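You operate a simulated robot arm through the tools that you are given. There is no shell and no other tool. Be economical: measure what you need, move in short steps, check, and stop when the job is done.

Carry out the task below with a simulated robot arm. There is one attempt and no reset: what you move stays moved.

TASK
Set the cradle stop to 90 mm.
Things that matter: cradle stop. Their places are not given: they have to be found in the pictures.

It is judged by the outcome, as a careful person would: the job done as asked, and still so three seconds after it is handed in. It fails if anything else is knocked over, pushed out of place, dropped, spilled or broken.

THE ROBOT
A 7-joint arm with a two-finger parallel gripper, fixed in place. Base frame: the origin is at the foot of the arm, x ahead of it, y to its left, z up. Lengths are in m, angles in degrees, forces in N, time in s.
Its first joint turns from -66.0 to 66.0 degrees. Payload 2.6 kg.
Tool frame: the origin (TCP) lies between the finger pads and is the grasp point; the fingertips stand 0.03 m ahead of it; z points along the fingers, y is the line along which they close. The gripper opens to 0.094 m. The fingers are 0.028 m wide and 0.01 m thick; the gripper's body (0.05 by 0.096 m) begins 0.055 m behind the TCP.
Orientation is that of the tool frame in the base frame, as a unit quaternion [w, x, y, z]. With the fingers straight down and closing along the base's y, the tool's x points along the base's -x, its y along +y and its z along -z.

THE INTERFACE
- The arm moves only by the tool arm_command. Its argument "deltas" is a list of rows, each an object of numbers (a shift or turn left out is 0, a gripper value left out holds the last): "tx", "ty", "tz": the shift along the tool's x, y, z in m; "rx", "ry", "rz": the turn, a rotation vector about the tool's x, y, z in degrees; "gripper": the finger opening in m, from 0 to 0.094. In form: [{"tx": .., "ty": .., "tz": .., "rx": .., "ry": .., "rz": .., "gripper": ..}, ...]. A call has 1 to 8 rows; each row shifts and turns the commanded pose from where the row before left it, along the tool's axes as they then stand. A row lasts 0.2 s, in which the tool goes at most 0.05 m and 8.6 degrees; a call with a longer step from one row to the next is refused whole, and so is a gripper value outside its range. A pose out of reach is approached as far as the arm can. The call stops where the force on the tool passes 40 N (or 10 N more than at its start, if that is more) or the arm is blocked; 0.2 s more then pass. The fingers move at their own pace (about 0.072 m/s each) and stop on an object; they squeeze with about 28 N. The grip force told is the motor's: it shows also when the fingers shut on nothing. Time passes only in rows, and 0.2 s behind the last, so rows that do not move let the fingers close. It gives the time, the measured TCP pose, the force on the tool (base axes), the opening and the grip force at its end, in the units of the frame above (readings bear some noise).
- Cameras (640 x 400 px; columns grow to the right, rows downward): "scene" is fixed at [0.0434, 0.4403, 0.5667]; the picture's right is [-0.69, -0.72, 0.00], its down [-0.40, 0.38, -0.84] and it looks along [0.60, -0.58, -0.55] (base axes); focal length 332 px, centre (320, 200). "wrist" rides on the gripper at [-0.037, 0, -0.058] in the tool frame; the picture's right is [0.00, -1.00, 0.00], its down [0.97, 0.00, -0.24] and it looks along [0.24, 0.00, 0.97] (tool axes); focal length 218 px, centre (320, 200).
- snapshot(camera): a new picture of that camera. No time passes.
- measure_at(camera, pixels): for up to 12 pixels [column, row] of the newest picture of that camera ("zoom" is the newest enlarged one), the place [x, y, z] in the base frame of the surface seen there, good to about 0.003 m. No time passes.
- inspect(camera, box): a new picture of the part [left, top, right, bottom] of that camera's present view, enlarged. No time passes.
- sign_off(): hands the job in; it is judged then, once.

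Work in short steps. Measure before you move; look again where a grasp or a placing could have gone wrong, and mend it. You have 60 turns and 20 pictures in all, the two below and enlarged ones among them. Open the gripper and draw the arm clear of the work before you hand the job in, unless the task says otherwise; then end with one line.

The tools are called after "Emit:" by a JSON object that holds its "method" and its "body". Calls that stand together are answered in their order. arm_command: Moves the arm, as the interface text tells. Its arguments: {"type":"object","properties":{"deltas":{"type":"array","items":{"type":"object","properties":{"tx":{"type":"number"},"ty":{"type":"number"},"tz":{"type":"number"},"rx":{"type":"number"},"ry":{"type":"number"},"rz":{"type":"number"},"gripper":{"type":"number"}}}}},"required":["deltas"]} The other tools are called the same way: snapshot (camera) takes a picture; measure_at (camera, pixels) gives the place of the surface under pixels of a picture; inspect (camera, box) takes an enlarged picture of a part of a camera's view; sign_off () hands the job in.

At the start:

```text
time: 0.0
ee_pos: [0.295, 0.2096, 0.3973]
tool_rot: [0.001, -0.001, 1.0, 0.0]
force: [0.4, -0.5, 0.3]
width: 0.094
gripper_force: 0.1
```

scene: 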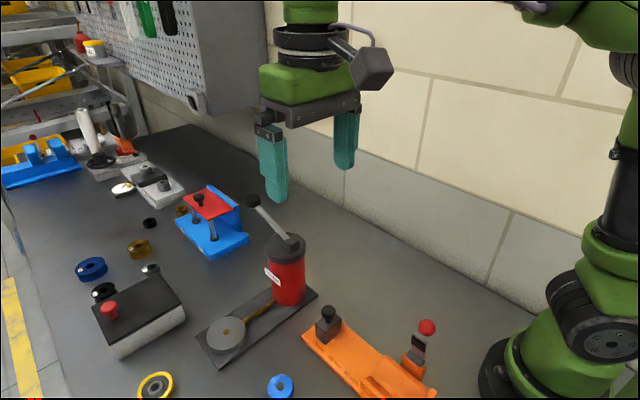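
wrist: 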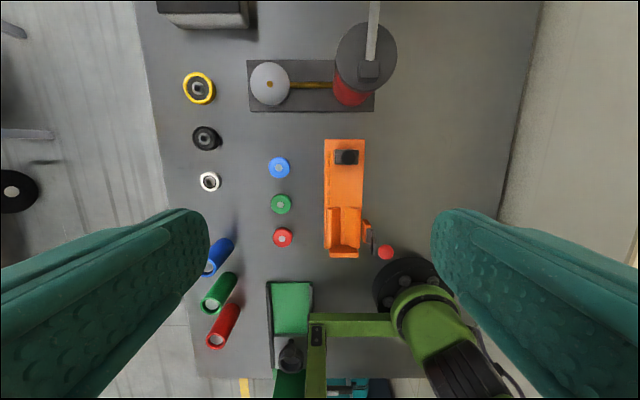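

The orange fixture at wrist (345,200) looks like a cradle with a sliding stop; I enlarge it in both views.

Emit:
{"method": "inspect", "body": {"camera": "wrist", "box": [290, 125, 410, 270]}}

Emit:
{"method": "inspect", "body": {"camera": "scene", "box": [280, 280, 460, 400]}}

```text
2.76 times, centred on (350, 198) of wrist
```

zoom: 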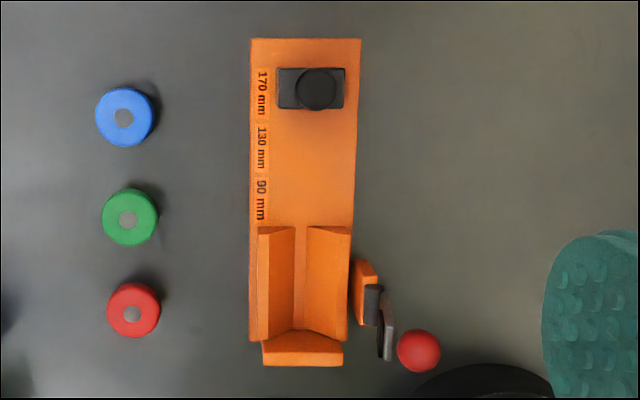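

```text
3.33 times, centred on (370, 340) of scene
```

zoom: 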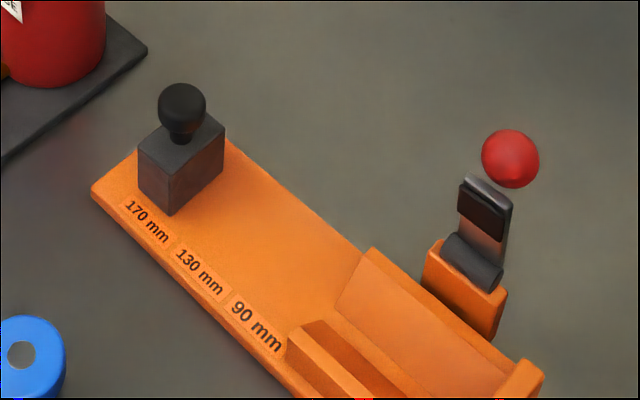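

The dark block with the knob is the stop, now beside 170 mm. I measure it, the labels and the cradle in the scene zoom.

Emit:
{"method": "measure_at", "body": {"camera": "zoom", "pixels": [[182, 95], [172, 150], [210, 125], [170, 212], [140, 195], [223, 165], [148, 222], [200, 272], [257, 326], [290, 345], [300, 250], [510, 155]]}}

Emit:
{"method": "measure_at", "body": {"camera": "wrist", "pixels": [[338, 150], [347, 156], [356, 158], [339, 160], [338, 158], [338, 178], [338, 197], [350, 180], [335, 210], [326, 142], [363, 142], [386, 252]]}}

```text
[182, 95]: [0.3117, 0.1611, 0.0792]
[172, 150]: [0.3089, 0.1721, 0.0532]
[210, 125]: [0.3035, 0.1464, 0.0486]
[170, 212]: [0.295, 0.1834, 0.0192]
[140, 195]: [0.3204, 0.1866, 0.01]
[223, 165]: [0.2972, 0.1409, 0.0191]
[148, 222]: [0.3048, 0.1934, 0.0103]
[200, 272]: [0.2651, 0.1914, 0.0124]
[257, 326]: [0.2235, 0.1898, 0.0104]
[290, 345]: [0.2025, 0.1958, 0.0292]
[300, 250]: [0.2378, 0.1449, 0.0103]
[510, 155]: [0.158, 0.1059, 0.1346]
```

```text
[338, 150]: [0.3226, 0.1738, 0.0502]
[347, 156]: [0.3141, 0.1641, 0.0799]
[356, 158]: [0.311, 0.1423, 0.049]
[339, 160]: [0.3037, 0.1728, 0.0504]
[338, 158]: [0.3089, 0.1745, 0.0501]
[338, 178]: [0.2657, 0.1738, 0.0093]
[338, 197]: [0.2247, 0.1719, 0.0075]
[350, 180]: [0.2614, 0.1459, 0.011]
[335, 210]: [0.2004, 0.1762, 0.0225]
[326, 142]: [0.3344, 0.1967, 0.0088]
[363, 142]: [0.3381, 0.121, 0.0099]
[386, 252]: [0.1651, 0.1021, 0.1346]
```

Labels sit at x≈0.305, 0.265, 0.2235 (40 mm apart) on the orange plate at z≈0.01; the block's centre is x≈0.311, y≈0.158. I take a closer picture for ticks or slots, and check the table height and cradle parts.

Emit:
{"method": "inspect", "body": {"camera": "scene", "box": [298, 295, 378, 400]}}

Emit:
{"method": "measure_at", "body": {"camera": "wrist", "pixels": [[300, 150], [420, 150], [334, 230], [354, 230], [345, 252], [367, 232], [330, 207], [358, 208], [345, 206], [346, 203], [346, 200], [280, 168]]}}

```text
3.81 times, centred on (338, 348) of scene
```

zoom: 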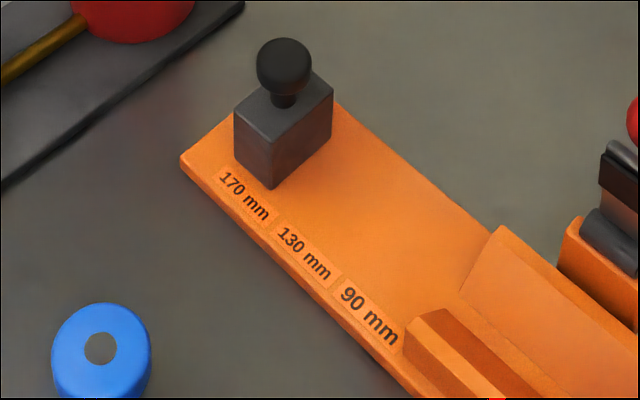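

```text
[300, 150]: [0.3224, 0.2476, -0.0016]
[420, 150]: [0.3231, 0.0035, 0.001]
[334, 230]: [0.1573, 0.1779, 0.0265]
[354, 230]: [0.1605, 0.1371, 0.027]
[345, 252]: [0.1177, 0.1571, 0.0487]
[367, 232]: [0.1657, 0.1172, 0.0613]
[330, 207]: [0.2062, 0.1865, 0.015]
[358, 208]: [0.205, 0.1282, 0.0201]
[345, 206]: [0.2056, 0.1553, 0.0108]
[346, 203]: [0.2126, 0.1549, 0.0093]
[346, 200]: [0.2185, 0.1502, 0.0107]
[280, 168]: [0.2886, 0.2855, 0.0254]
```

Table is at z≈0, plate top at z≈0.01, block about 30 × 45 mm and 40 mm tall, with free plate until the vee at x≈0.206. I measure block edges and the cradle's end wall for the scale's zero.

Emit:
{"method": "measure_at", "body": {"camera": "zoom", "pixels": [[238, 112], [272, 146], [328, 92], [270, 180], [330, 130], [238, 155], [285, 50], [283, 100], [300, 145], [255, 150]]}}

Emit:
{"method": "measure_at", "body": {"camera": "wrist", "pixels": [[345, 240], [345, 243], [345, 245], [345, 247], [345, 249], [345, 256], [345, 258], [336, 154], [357, 154], [353, 150], [353, 163]]}}

```text
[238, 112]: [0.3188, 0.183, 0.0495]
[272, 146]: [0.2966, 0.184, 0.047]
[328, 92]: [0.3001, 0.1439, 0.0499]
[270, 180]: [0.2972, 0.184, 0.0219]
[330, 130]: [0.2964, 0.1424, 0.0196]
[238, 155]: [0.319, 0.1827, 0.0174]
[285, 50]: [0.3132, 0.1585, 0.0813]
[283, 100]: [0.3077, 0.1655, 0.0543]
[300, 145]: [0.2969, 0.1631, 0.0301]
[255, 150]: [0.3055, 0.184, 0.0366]
```

```text
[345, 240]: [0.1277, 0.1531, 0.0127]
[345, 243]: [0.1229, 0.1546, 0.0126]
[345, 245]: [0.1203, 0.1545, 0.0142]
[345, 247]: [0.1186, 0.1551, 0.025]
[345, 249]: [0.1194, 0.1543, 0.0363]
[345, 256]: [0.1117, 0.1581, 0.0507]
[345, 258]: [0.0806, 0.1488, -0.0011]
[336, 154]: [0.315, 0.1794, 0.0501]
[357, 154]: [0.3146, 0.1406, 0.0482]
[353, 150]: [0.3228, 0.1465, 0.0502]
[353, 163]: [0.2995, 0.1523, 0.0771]
```

Face of the end wall x≈0.120, block face x≈0.297 (177 mm), block centre ≈0.310. So 90 mm means face ≈0.210, centre ≈0.223, which agrees with the 90 mm label. I go above the block for a closer look.

Emit:
{"method": "arm_command", "body": {"deltas": [{"tx": -0.005, "ty": -0.012, "tz": 0.045}, {"tx": -0.006, "ty": -0.012, "tz": 0.045}, {"tx": -0.006, "ty": -0.012, "tz": 0.045}, {"tx": -0.005, "ty": -0.011, "tz": 0.045}, {}]}}

Emit:
{"method": "snapshot", "body": {"camera": "wrist"}}

```text
time: 1.2
ee_pos: [0.3166, 0.1614, 0.2175]
tool_rot: [0.0, 0.0, 1.0, 0.0]
force: [-0.8, 0.9, 0.1]
width: 0.0941
gripper_force: 0.1
```

```text
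14 pictures are left
```

wrist: 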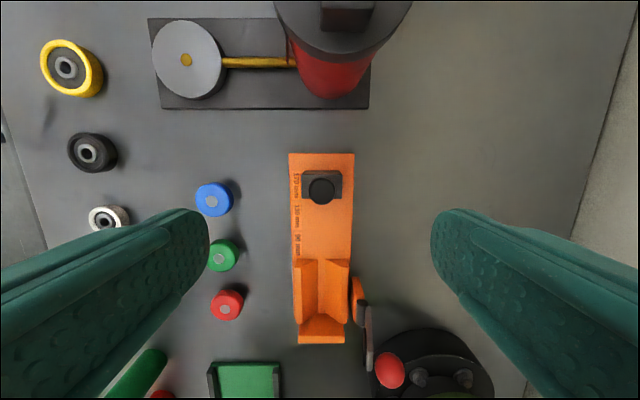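

The block is seen at (321,187). Before lowering I check the clearance to the red press and measure block and labels closer.

Emit:
{"method": "inspect", "body": {"camera": "wrist", "box": [270, 145, 370, 355]}}

Emit:
{"method": "measure_at", "body": {"camera": "wrist", "pixels": [[330, 90], [345, 40], [345, 20], [345, 5], [295, 60], [305, 175], [338, 175], [338, 196], [305, 196], [296, 184], [296, 215], [296, 245]]}}

```text
1.90 times, centred on (320, 250) of wrist
```

zoom: 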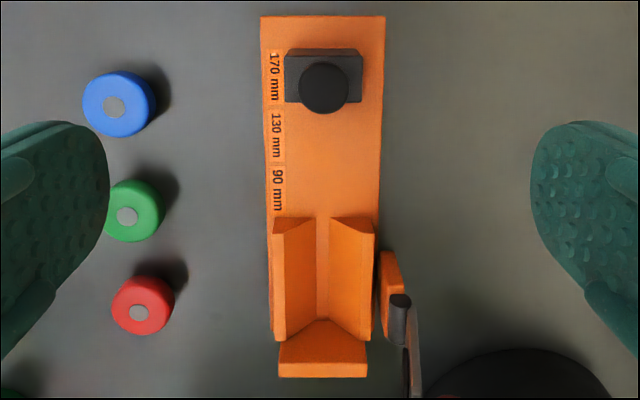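

```text
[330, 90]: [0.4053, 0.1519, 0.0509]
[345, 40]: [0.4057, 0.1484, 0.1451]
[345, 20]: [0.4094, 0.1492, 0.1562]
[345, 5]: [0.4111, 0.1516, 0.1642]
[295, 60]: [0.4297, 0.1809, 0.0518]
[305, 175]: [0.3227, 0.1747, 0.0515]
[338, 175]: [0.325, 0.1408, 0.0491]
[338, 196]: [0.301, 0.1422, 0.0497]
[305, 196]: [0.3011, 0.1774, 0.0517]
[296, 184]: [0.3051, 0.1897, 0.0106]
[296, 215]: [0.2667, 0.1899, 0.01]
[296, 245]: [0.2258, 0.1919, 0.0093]
```

Press is at x≥0.405, clear. I lower to z≈0.048 with fingers either side of the block (tips at 0.018, above the plate).

Emit:
{"method": "arm_command", "body": {"deltas": [{"tz": 0.045, "ty": 0.001}, {"tz": 0.045}, {"tz": 0.04}, {"tz": 0.025}, {"tz": 0.0145}, {}]}}

```text
time: 2.6
ee_pos: [0.3176, 0.1638, 0.0472]
tool_rot: [0.0, 0.0, 1.0, 0.0]
force: [-0.3, 0.2, 0.6]
width: 0.0942
gripper_force: 0.0
```

Down without contact. I close on the block.

Emit:
{"method": "arm_command", "body": {"deltas": [{"gripper": 0.03}, {}, {}, {}]}}

Emit:
{"method": "snapshot", "body": {"camera": "scene"}}

```text
time: 3.6
ee_pos: [0.317, 0.1598, 0.0486]
tool_rot: [-0.001, 0.003, 1.0, -0.002]
force: [-4.5, -34.4, 11.6]
width: 0.0482
gripper_force: 45.2
```

```text
12 pictures are left
```

scene: 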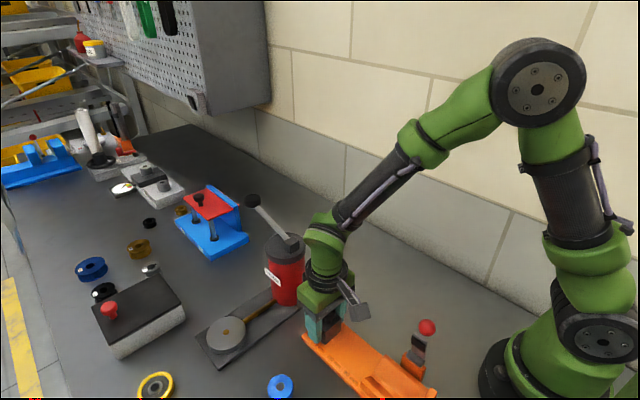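

Gripped at width 0.048, but a −34 N sideways load: the block is guided in y and I'm off centre. I shift commanded y by −4 mm to relieve it.

Emit:
{"method": "arm_command", "body": {"deltas": [{"ty": -0.003}, {}]}}

```text
time: 4.2
ee_pos: [0.3174, 0.1589, 0.0476]
tool_rot: [0.0, 0.001, 1.0, 0.0]
force: [1.8, -19.2, -4.5]
width: 0.0481
gripper_force: 45.3
```

Emit:
{"method": "arm_command", "body": {"deltas": [{"ty": -0.003}, {}]}}

```text
time: 4.8
ee_pos: [0.3162, 0.1595, 0.0497]
tool_rot: [0.0, -0.002, 1.0, 0.002]
force: [-0.3, 6.8, -21.6]
width: 0.0484
gripper_force: 45.0
```

Lateral load is nearly gone. I try a short slide of 10 mm towards −x.

Emit:
{"method": "arm_command", "body": {"deltas": [{"ty": 0.0005, "tx": 0.005}, {"tx": 0.005}, {}]}}

```text
time: 5.6
ee_pos: [0.3074, 0.1596, 0.0494]
tool_rot: [0.0, -0.002, 1.0, 0.002]
force: [1.0, 25.4, -25.2]
width: 0.0482
gripper_force: 45.3
```

The tool moved 9 mm with almost no x-force; I check whether the block came along.

Emit:
{"method": "inspect", "body": {"camera": "wrist", "box": [220, 120, 420, 400]}}

Emit:
{"method": "inspect", "body": {"camera": "scene", "box": [280, 280, 440, 400]}}

```text
1.43 times, centred on (320, 260) of wrist
```

zoom: 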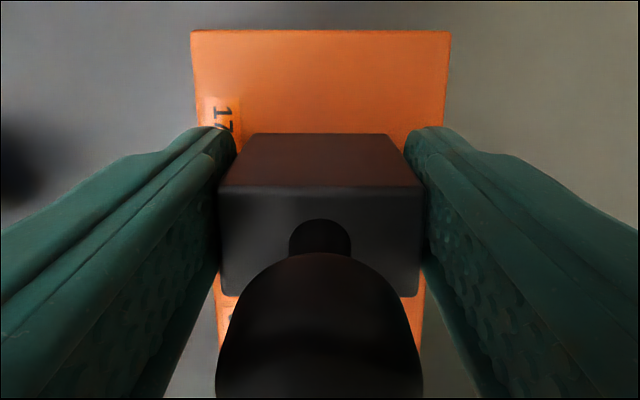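

```text
3.33 times, centred on (360, 340) of scene
```

zoom: 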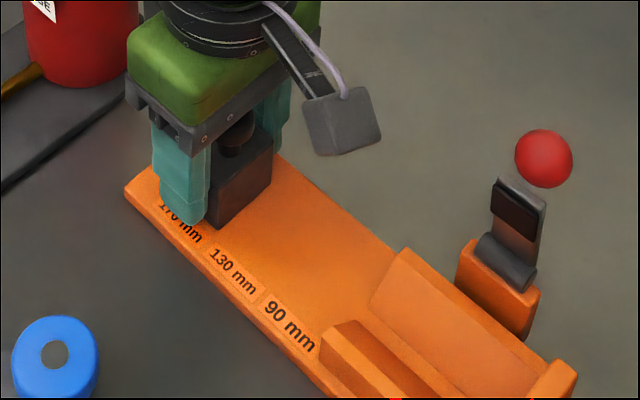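

The block seems to come along. The grey box on the gripper's side, zoom (340,120), heads towards the red ball (543,158); I measure both and the block face.

Emit:
{"method": "measure_at", "body": {"camera": "zoom", "pixels": [[340, 120], [375, 130], [335, 150], [320, 100], [376, 95], [530, 150], [545, 158], [225, 215], [240, 190], [268, 160], [520, 195], [240, 120]]}}

```text
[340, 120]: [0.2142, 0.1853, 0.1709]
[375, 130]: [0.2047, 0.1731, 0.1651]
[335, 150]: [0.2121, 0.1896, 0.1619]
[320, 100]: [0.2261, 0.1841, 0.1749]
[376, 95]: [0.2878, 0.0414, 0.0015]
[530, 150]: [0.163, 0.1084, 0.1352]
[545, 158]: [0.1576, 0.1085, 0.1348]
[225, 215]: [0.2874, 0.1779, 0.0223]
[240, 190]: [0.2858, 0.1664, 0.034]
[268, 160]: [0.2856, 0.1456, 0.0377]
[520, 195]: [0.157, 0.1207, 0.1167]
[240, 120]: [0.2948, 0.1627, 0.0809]
```

The block follows (face now x≈0.287). The box (z≥0.155, y≥0.13) passes clear of the ball. I ease the side loads and slide about 55 mm further.

Emit:
{"method": "arm_command", "body": {"deltas": [{"ty": 0.002, "tz": 0.001}, {"tx": 0.01}, {"tx": 0.01}, {"tx": 0.01}, {"tx": 0.01}, {"tx": 0.01}, {"tx": 0.005}]}}

Emit:
{"method": "inspect", "body": {"camera": "scene", "box": [280, 280, 440, 400]}}

```text
time: 7.2
ee_pos: [0.2523, 0.1594, 0.0479]
tool_rot: [0.002, 0.0, 1.0, 0.001]
force: [2.0, -2.5, 40.0]
width: 0.0481
gripper_force: 44.9
```

```text
3.33 times, centred on (360, 340) of scene
```

zoom: 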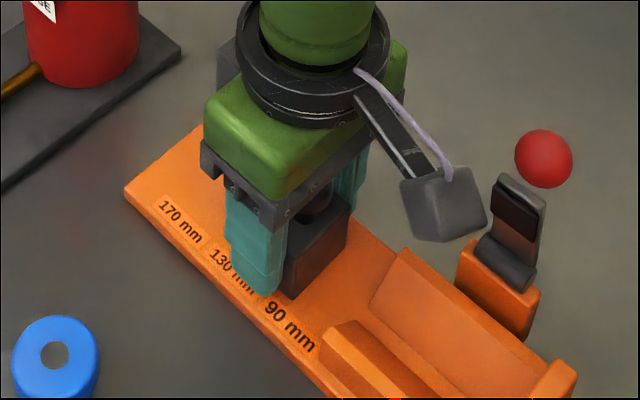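

The z load is now +40 N (pressing), so I raise slightly, and measure the block face, box and ball tops.

Emit:
{"method": "arm_command", "body": {"deltas": [{"tz": -0.0007}, {}]}}

Emit:
{"method": "measure_at", "body": {"camera": "zoom", "pixels": [[300, 280], [315, 250], [345, 235], [440, 215], [482, 218], [440, 238], [405, 190], [483, 180], [545, 132], [518, 155], [320, 318], [290, 328]]}}

```text
time: 7.8
ee_pos: [0.2498, 0.1594, 0.0469]
tool_rot: [0.0, 0.0, 1.0, 0.0]
force: [1.0, 1.1, 23.9]
width: 0.0485
gripper_force: 45.4
```

```text
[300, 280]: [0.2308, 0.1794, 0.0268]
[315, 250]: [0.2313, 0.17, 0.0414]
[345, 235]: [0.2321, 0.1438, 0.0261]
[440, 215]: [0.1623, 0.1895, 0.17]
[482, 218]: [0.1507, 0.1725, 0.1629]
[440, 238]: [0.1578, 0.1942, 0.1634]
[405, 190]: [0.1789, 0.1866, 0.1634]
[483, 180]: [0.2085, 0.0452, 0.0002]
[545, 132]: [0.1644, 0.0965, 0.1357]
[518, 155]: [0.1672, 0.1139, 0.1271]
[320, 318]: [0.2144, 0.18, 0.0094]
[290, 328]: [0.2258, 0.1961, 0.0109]
```

Face is at x≈0.231; I slide 18 mm more, then verify.

Emit:
{"method": "arm_command", "body": {"deltas": [{"tx": 0.006, "tz": -0.0005}, {"tx": 0.006}, {"tx": 0.006}, {}]}}

Emit:
{"method": "inspect", "body": {"camera": "scene", "box": [300, 310, 420, 400]}}

```text
time: 8.8
ee_pos: [0.2316, 0.161, 0.0476]
tool_rot: [-0.001, -0.001, 1.0, -0.001]
force: [0.2, 8.6, -5.7]
width: 0.0482
gripper_force: 44.9
```

```text
4.44 times, centred on (360, 355) of scene
```

zoom: 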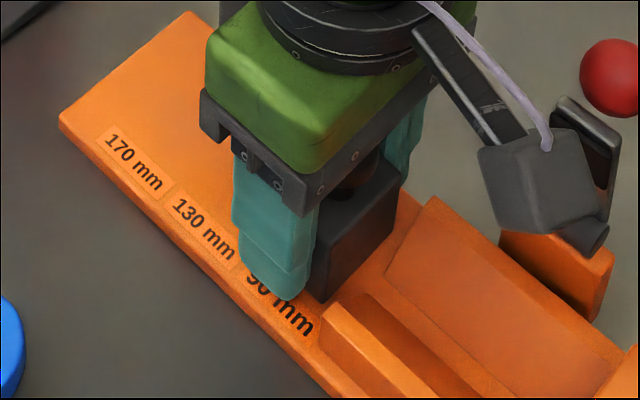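

Emit:
{"method": "measure_at", "body": {"camera": "zoom", "pixels": [[330, 280], [350, 250], [385, 225], [390, 195], [340, 240], [338, 318], [430, 205], [395, 260], [130, 160], [203, 228], [625, 362], [615, 385]]}}

```text
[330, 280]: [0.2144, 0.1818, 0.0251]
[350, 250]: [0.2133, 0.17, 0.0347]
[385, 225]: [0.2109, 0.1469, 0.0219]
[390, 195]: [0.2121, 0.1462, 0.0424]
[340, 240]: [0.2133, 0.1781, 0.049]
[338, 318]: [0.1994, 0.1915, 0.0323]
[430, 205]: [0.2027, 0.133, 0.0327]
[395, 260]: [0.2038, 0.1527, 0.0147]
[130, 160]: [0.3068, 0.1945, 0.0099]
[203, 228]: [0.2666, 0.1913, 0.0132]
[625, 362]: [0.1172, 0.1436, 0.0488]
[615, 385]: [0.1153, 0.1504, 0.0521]
```

Face at x≈0.2127, so ~1–3 mm short of the computed 0.2095–0.211. I release, rise straight up, and look from above against the 90 mm label.

Emit:
{"method": "arm_command", "body": {"deltas": [{"tx": 0.0015}, {}, {"gripper": 0.08}, {}, {}, {"tz": -0.04}, {"tz": -0.045}, {"tz": -0.045}]}}

Emit:
{"method": "inspect", "body": {"camera": "wrist", "box": [250, 130, 390, 390]}}

```text
time: 10.6
ee_pos: [0.2317, 0.1591, 0.1785]
tool_rot: [0.0, 0.001, 1.0, 0.0]
force: [1.1, -0.7, 0.7]
width: 0.0801
gripper_force: 0.0
```

```text
1.54 times, centred on (320, 260) of wrist
```

zoom: 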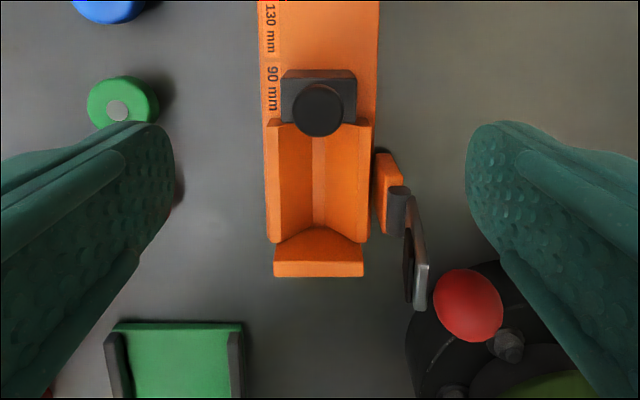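

From above the block's +x base edge (row ~69) lies ~13.5 mm beyond the 90 mm label centre (row ~88), i.e. block centred on the label. I confirm with measurements.

Emit:
{"method": "measure_at", "body": {"camera": "zoom", "pixels": [[271, 88], [271, 66], [271, 111], [300, 66], [300, 72], [300, 81], [290, 121], [350, 121], [290, 116], [285, 124], [340, 66], [318, 234]]}}

Emit:
{"method": "inspect", "body": {"camera": "scene", "box": [300, 310, 420, 400]}}

```text
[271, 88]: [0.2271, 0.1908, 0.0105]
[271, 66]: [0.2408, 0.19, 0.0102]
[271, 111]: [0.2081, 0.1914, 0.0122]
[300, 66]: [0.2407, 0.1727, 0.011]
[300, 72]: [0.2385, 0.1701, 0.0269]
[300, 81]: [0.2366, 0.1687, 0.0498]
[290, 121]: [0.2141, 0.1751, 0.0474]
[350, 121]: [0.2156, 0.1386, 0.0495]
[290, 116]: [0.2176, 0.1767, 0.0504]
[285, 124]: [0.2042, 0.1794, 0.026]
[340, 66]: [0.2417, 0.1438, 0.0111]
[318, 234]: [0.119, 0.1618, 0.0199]
```

```text
4.44 times, centred on (360, 355) of scene
```

zoom: 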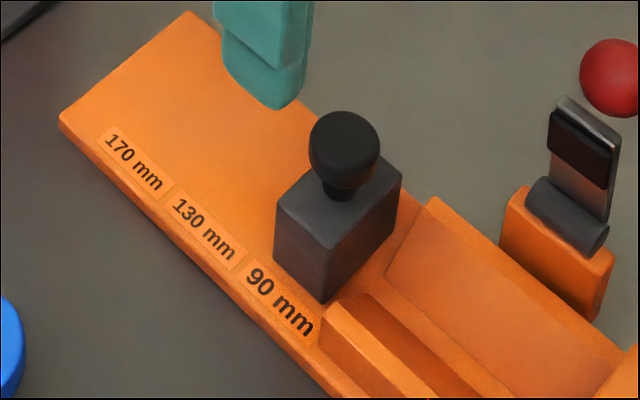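

Emit:
{"method": "measure_at", "body": {"camera": "zoom", "pixels": [[330, 285], [345, 260], [365, 240], [390, 220], [320, 240], [300, 260], [283, 215], [318, 244], [398, 180], [282, 304], [262, 285], [308, 326]]}}

```text
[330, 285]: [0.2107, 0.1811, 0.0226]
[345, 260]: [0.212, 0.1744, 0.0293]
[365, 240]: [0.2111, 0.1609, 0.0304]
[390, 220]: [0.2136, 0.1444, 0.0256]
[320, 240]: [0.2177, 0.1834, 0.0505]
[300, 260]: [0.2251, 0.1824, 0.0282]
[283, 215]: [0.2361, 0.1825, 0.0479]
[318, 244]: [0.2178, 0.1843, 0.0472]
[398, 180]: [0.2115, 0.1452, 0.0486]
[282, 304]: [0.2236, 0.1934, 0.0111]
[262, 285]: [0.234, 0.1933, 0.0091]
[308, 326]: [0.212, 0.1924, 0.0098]
```

Face x≈0.2115, centre ≈0.2245, label centre ≈0.224; distance to the end wall ≈91 mm, within measuring error. Nothing else has moved, so I draw the arm up and hand in.

Emit:
{"method": "arm_command", "body": {"deltas": [{"tz": -0.045, "gripper": 0.09}, {"tz": -0.045}, {"tz": -0.045}, {}]}}

Emit:
{"method": "snapshot", "body": {"camera": "scene"}}

```text
time: 11.6
ee_pos: [0.2321, 0.16, 0.3125]
tool_rot: [0.0, 0.0, 1.0, 0.0]
force: [1.2, -0.1, 0.1]
width: 0.0901
gripper_force: 0.0
```

```text
5 pictures are left
```

scene: 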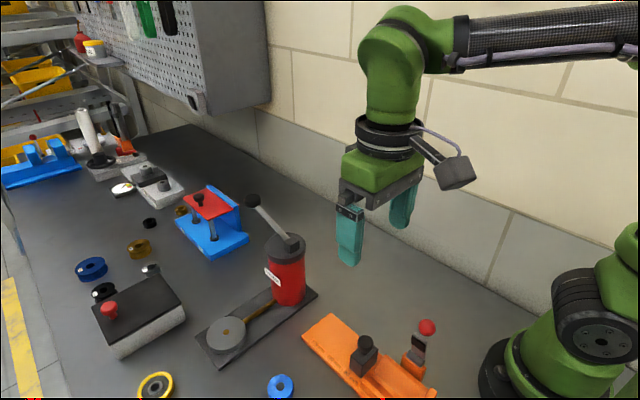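

The stop stands at 90 mm, the arm is clear, and everything else is undisturbed.

Emit:
{"method": "sign_off", "body": {}}

```text
The job is handed in.
```

The cradle stop is set to 90 mm: the block is centred on the 90 mm label, and its face measures about 91 mm from the cradle's end wall, with measurements good to about 3 mm.
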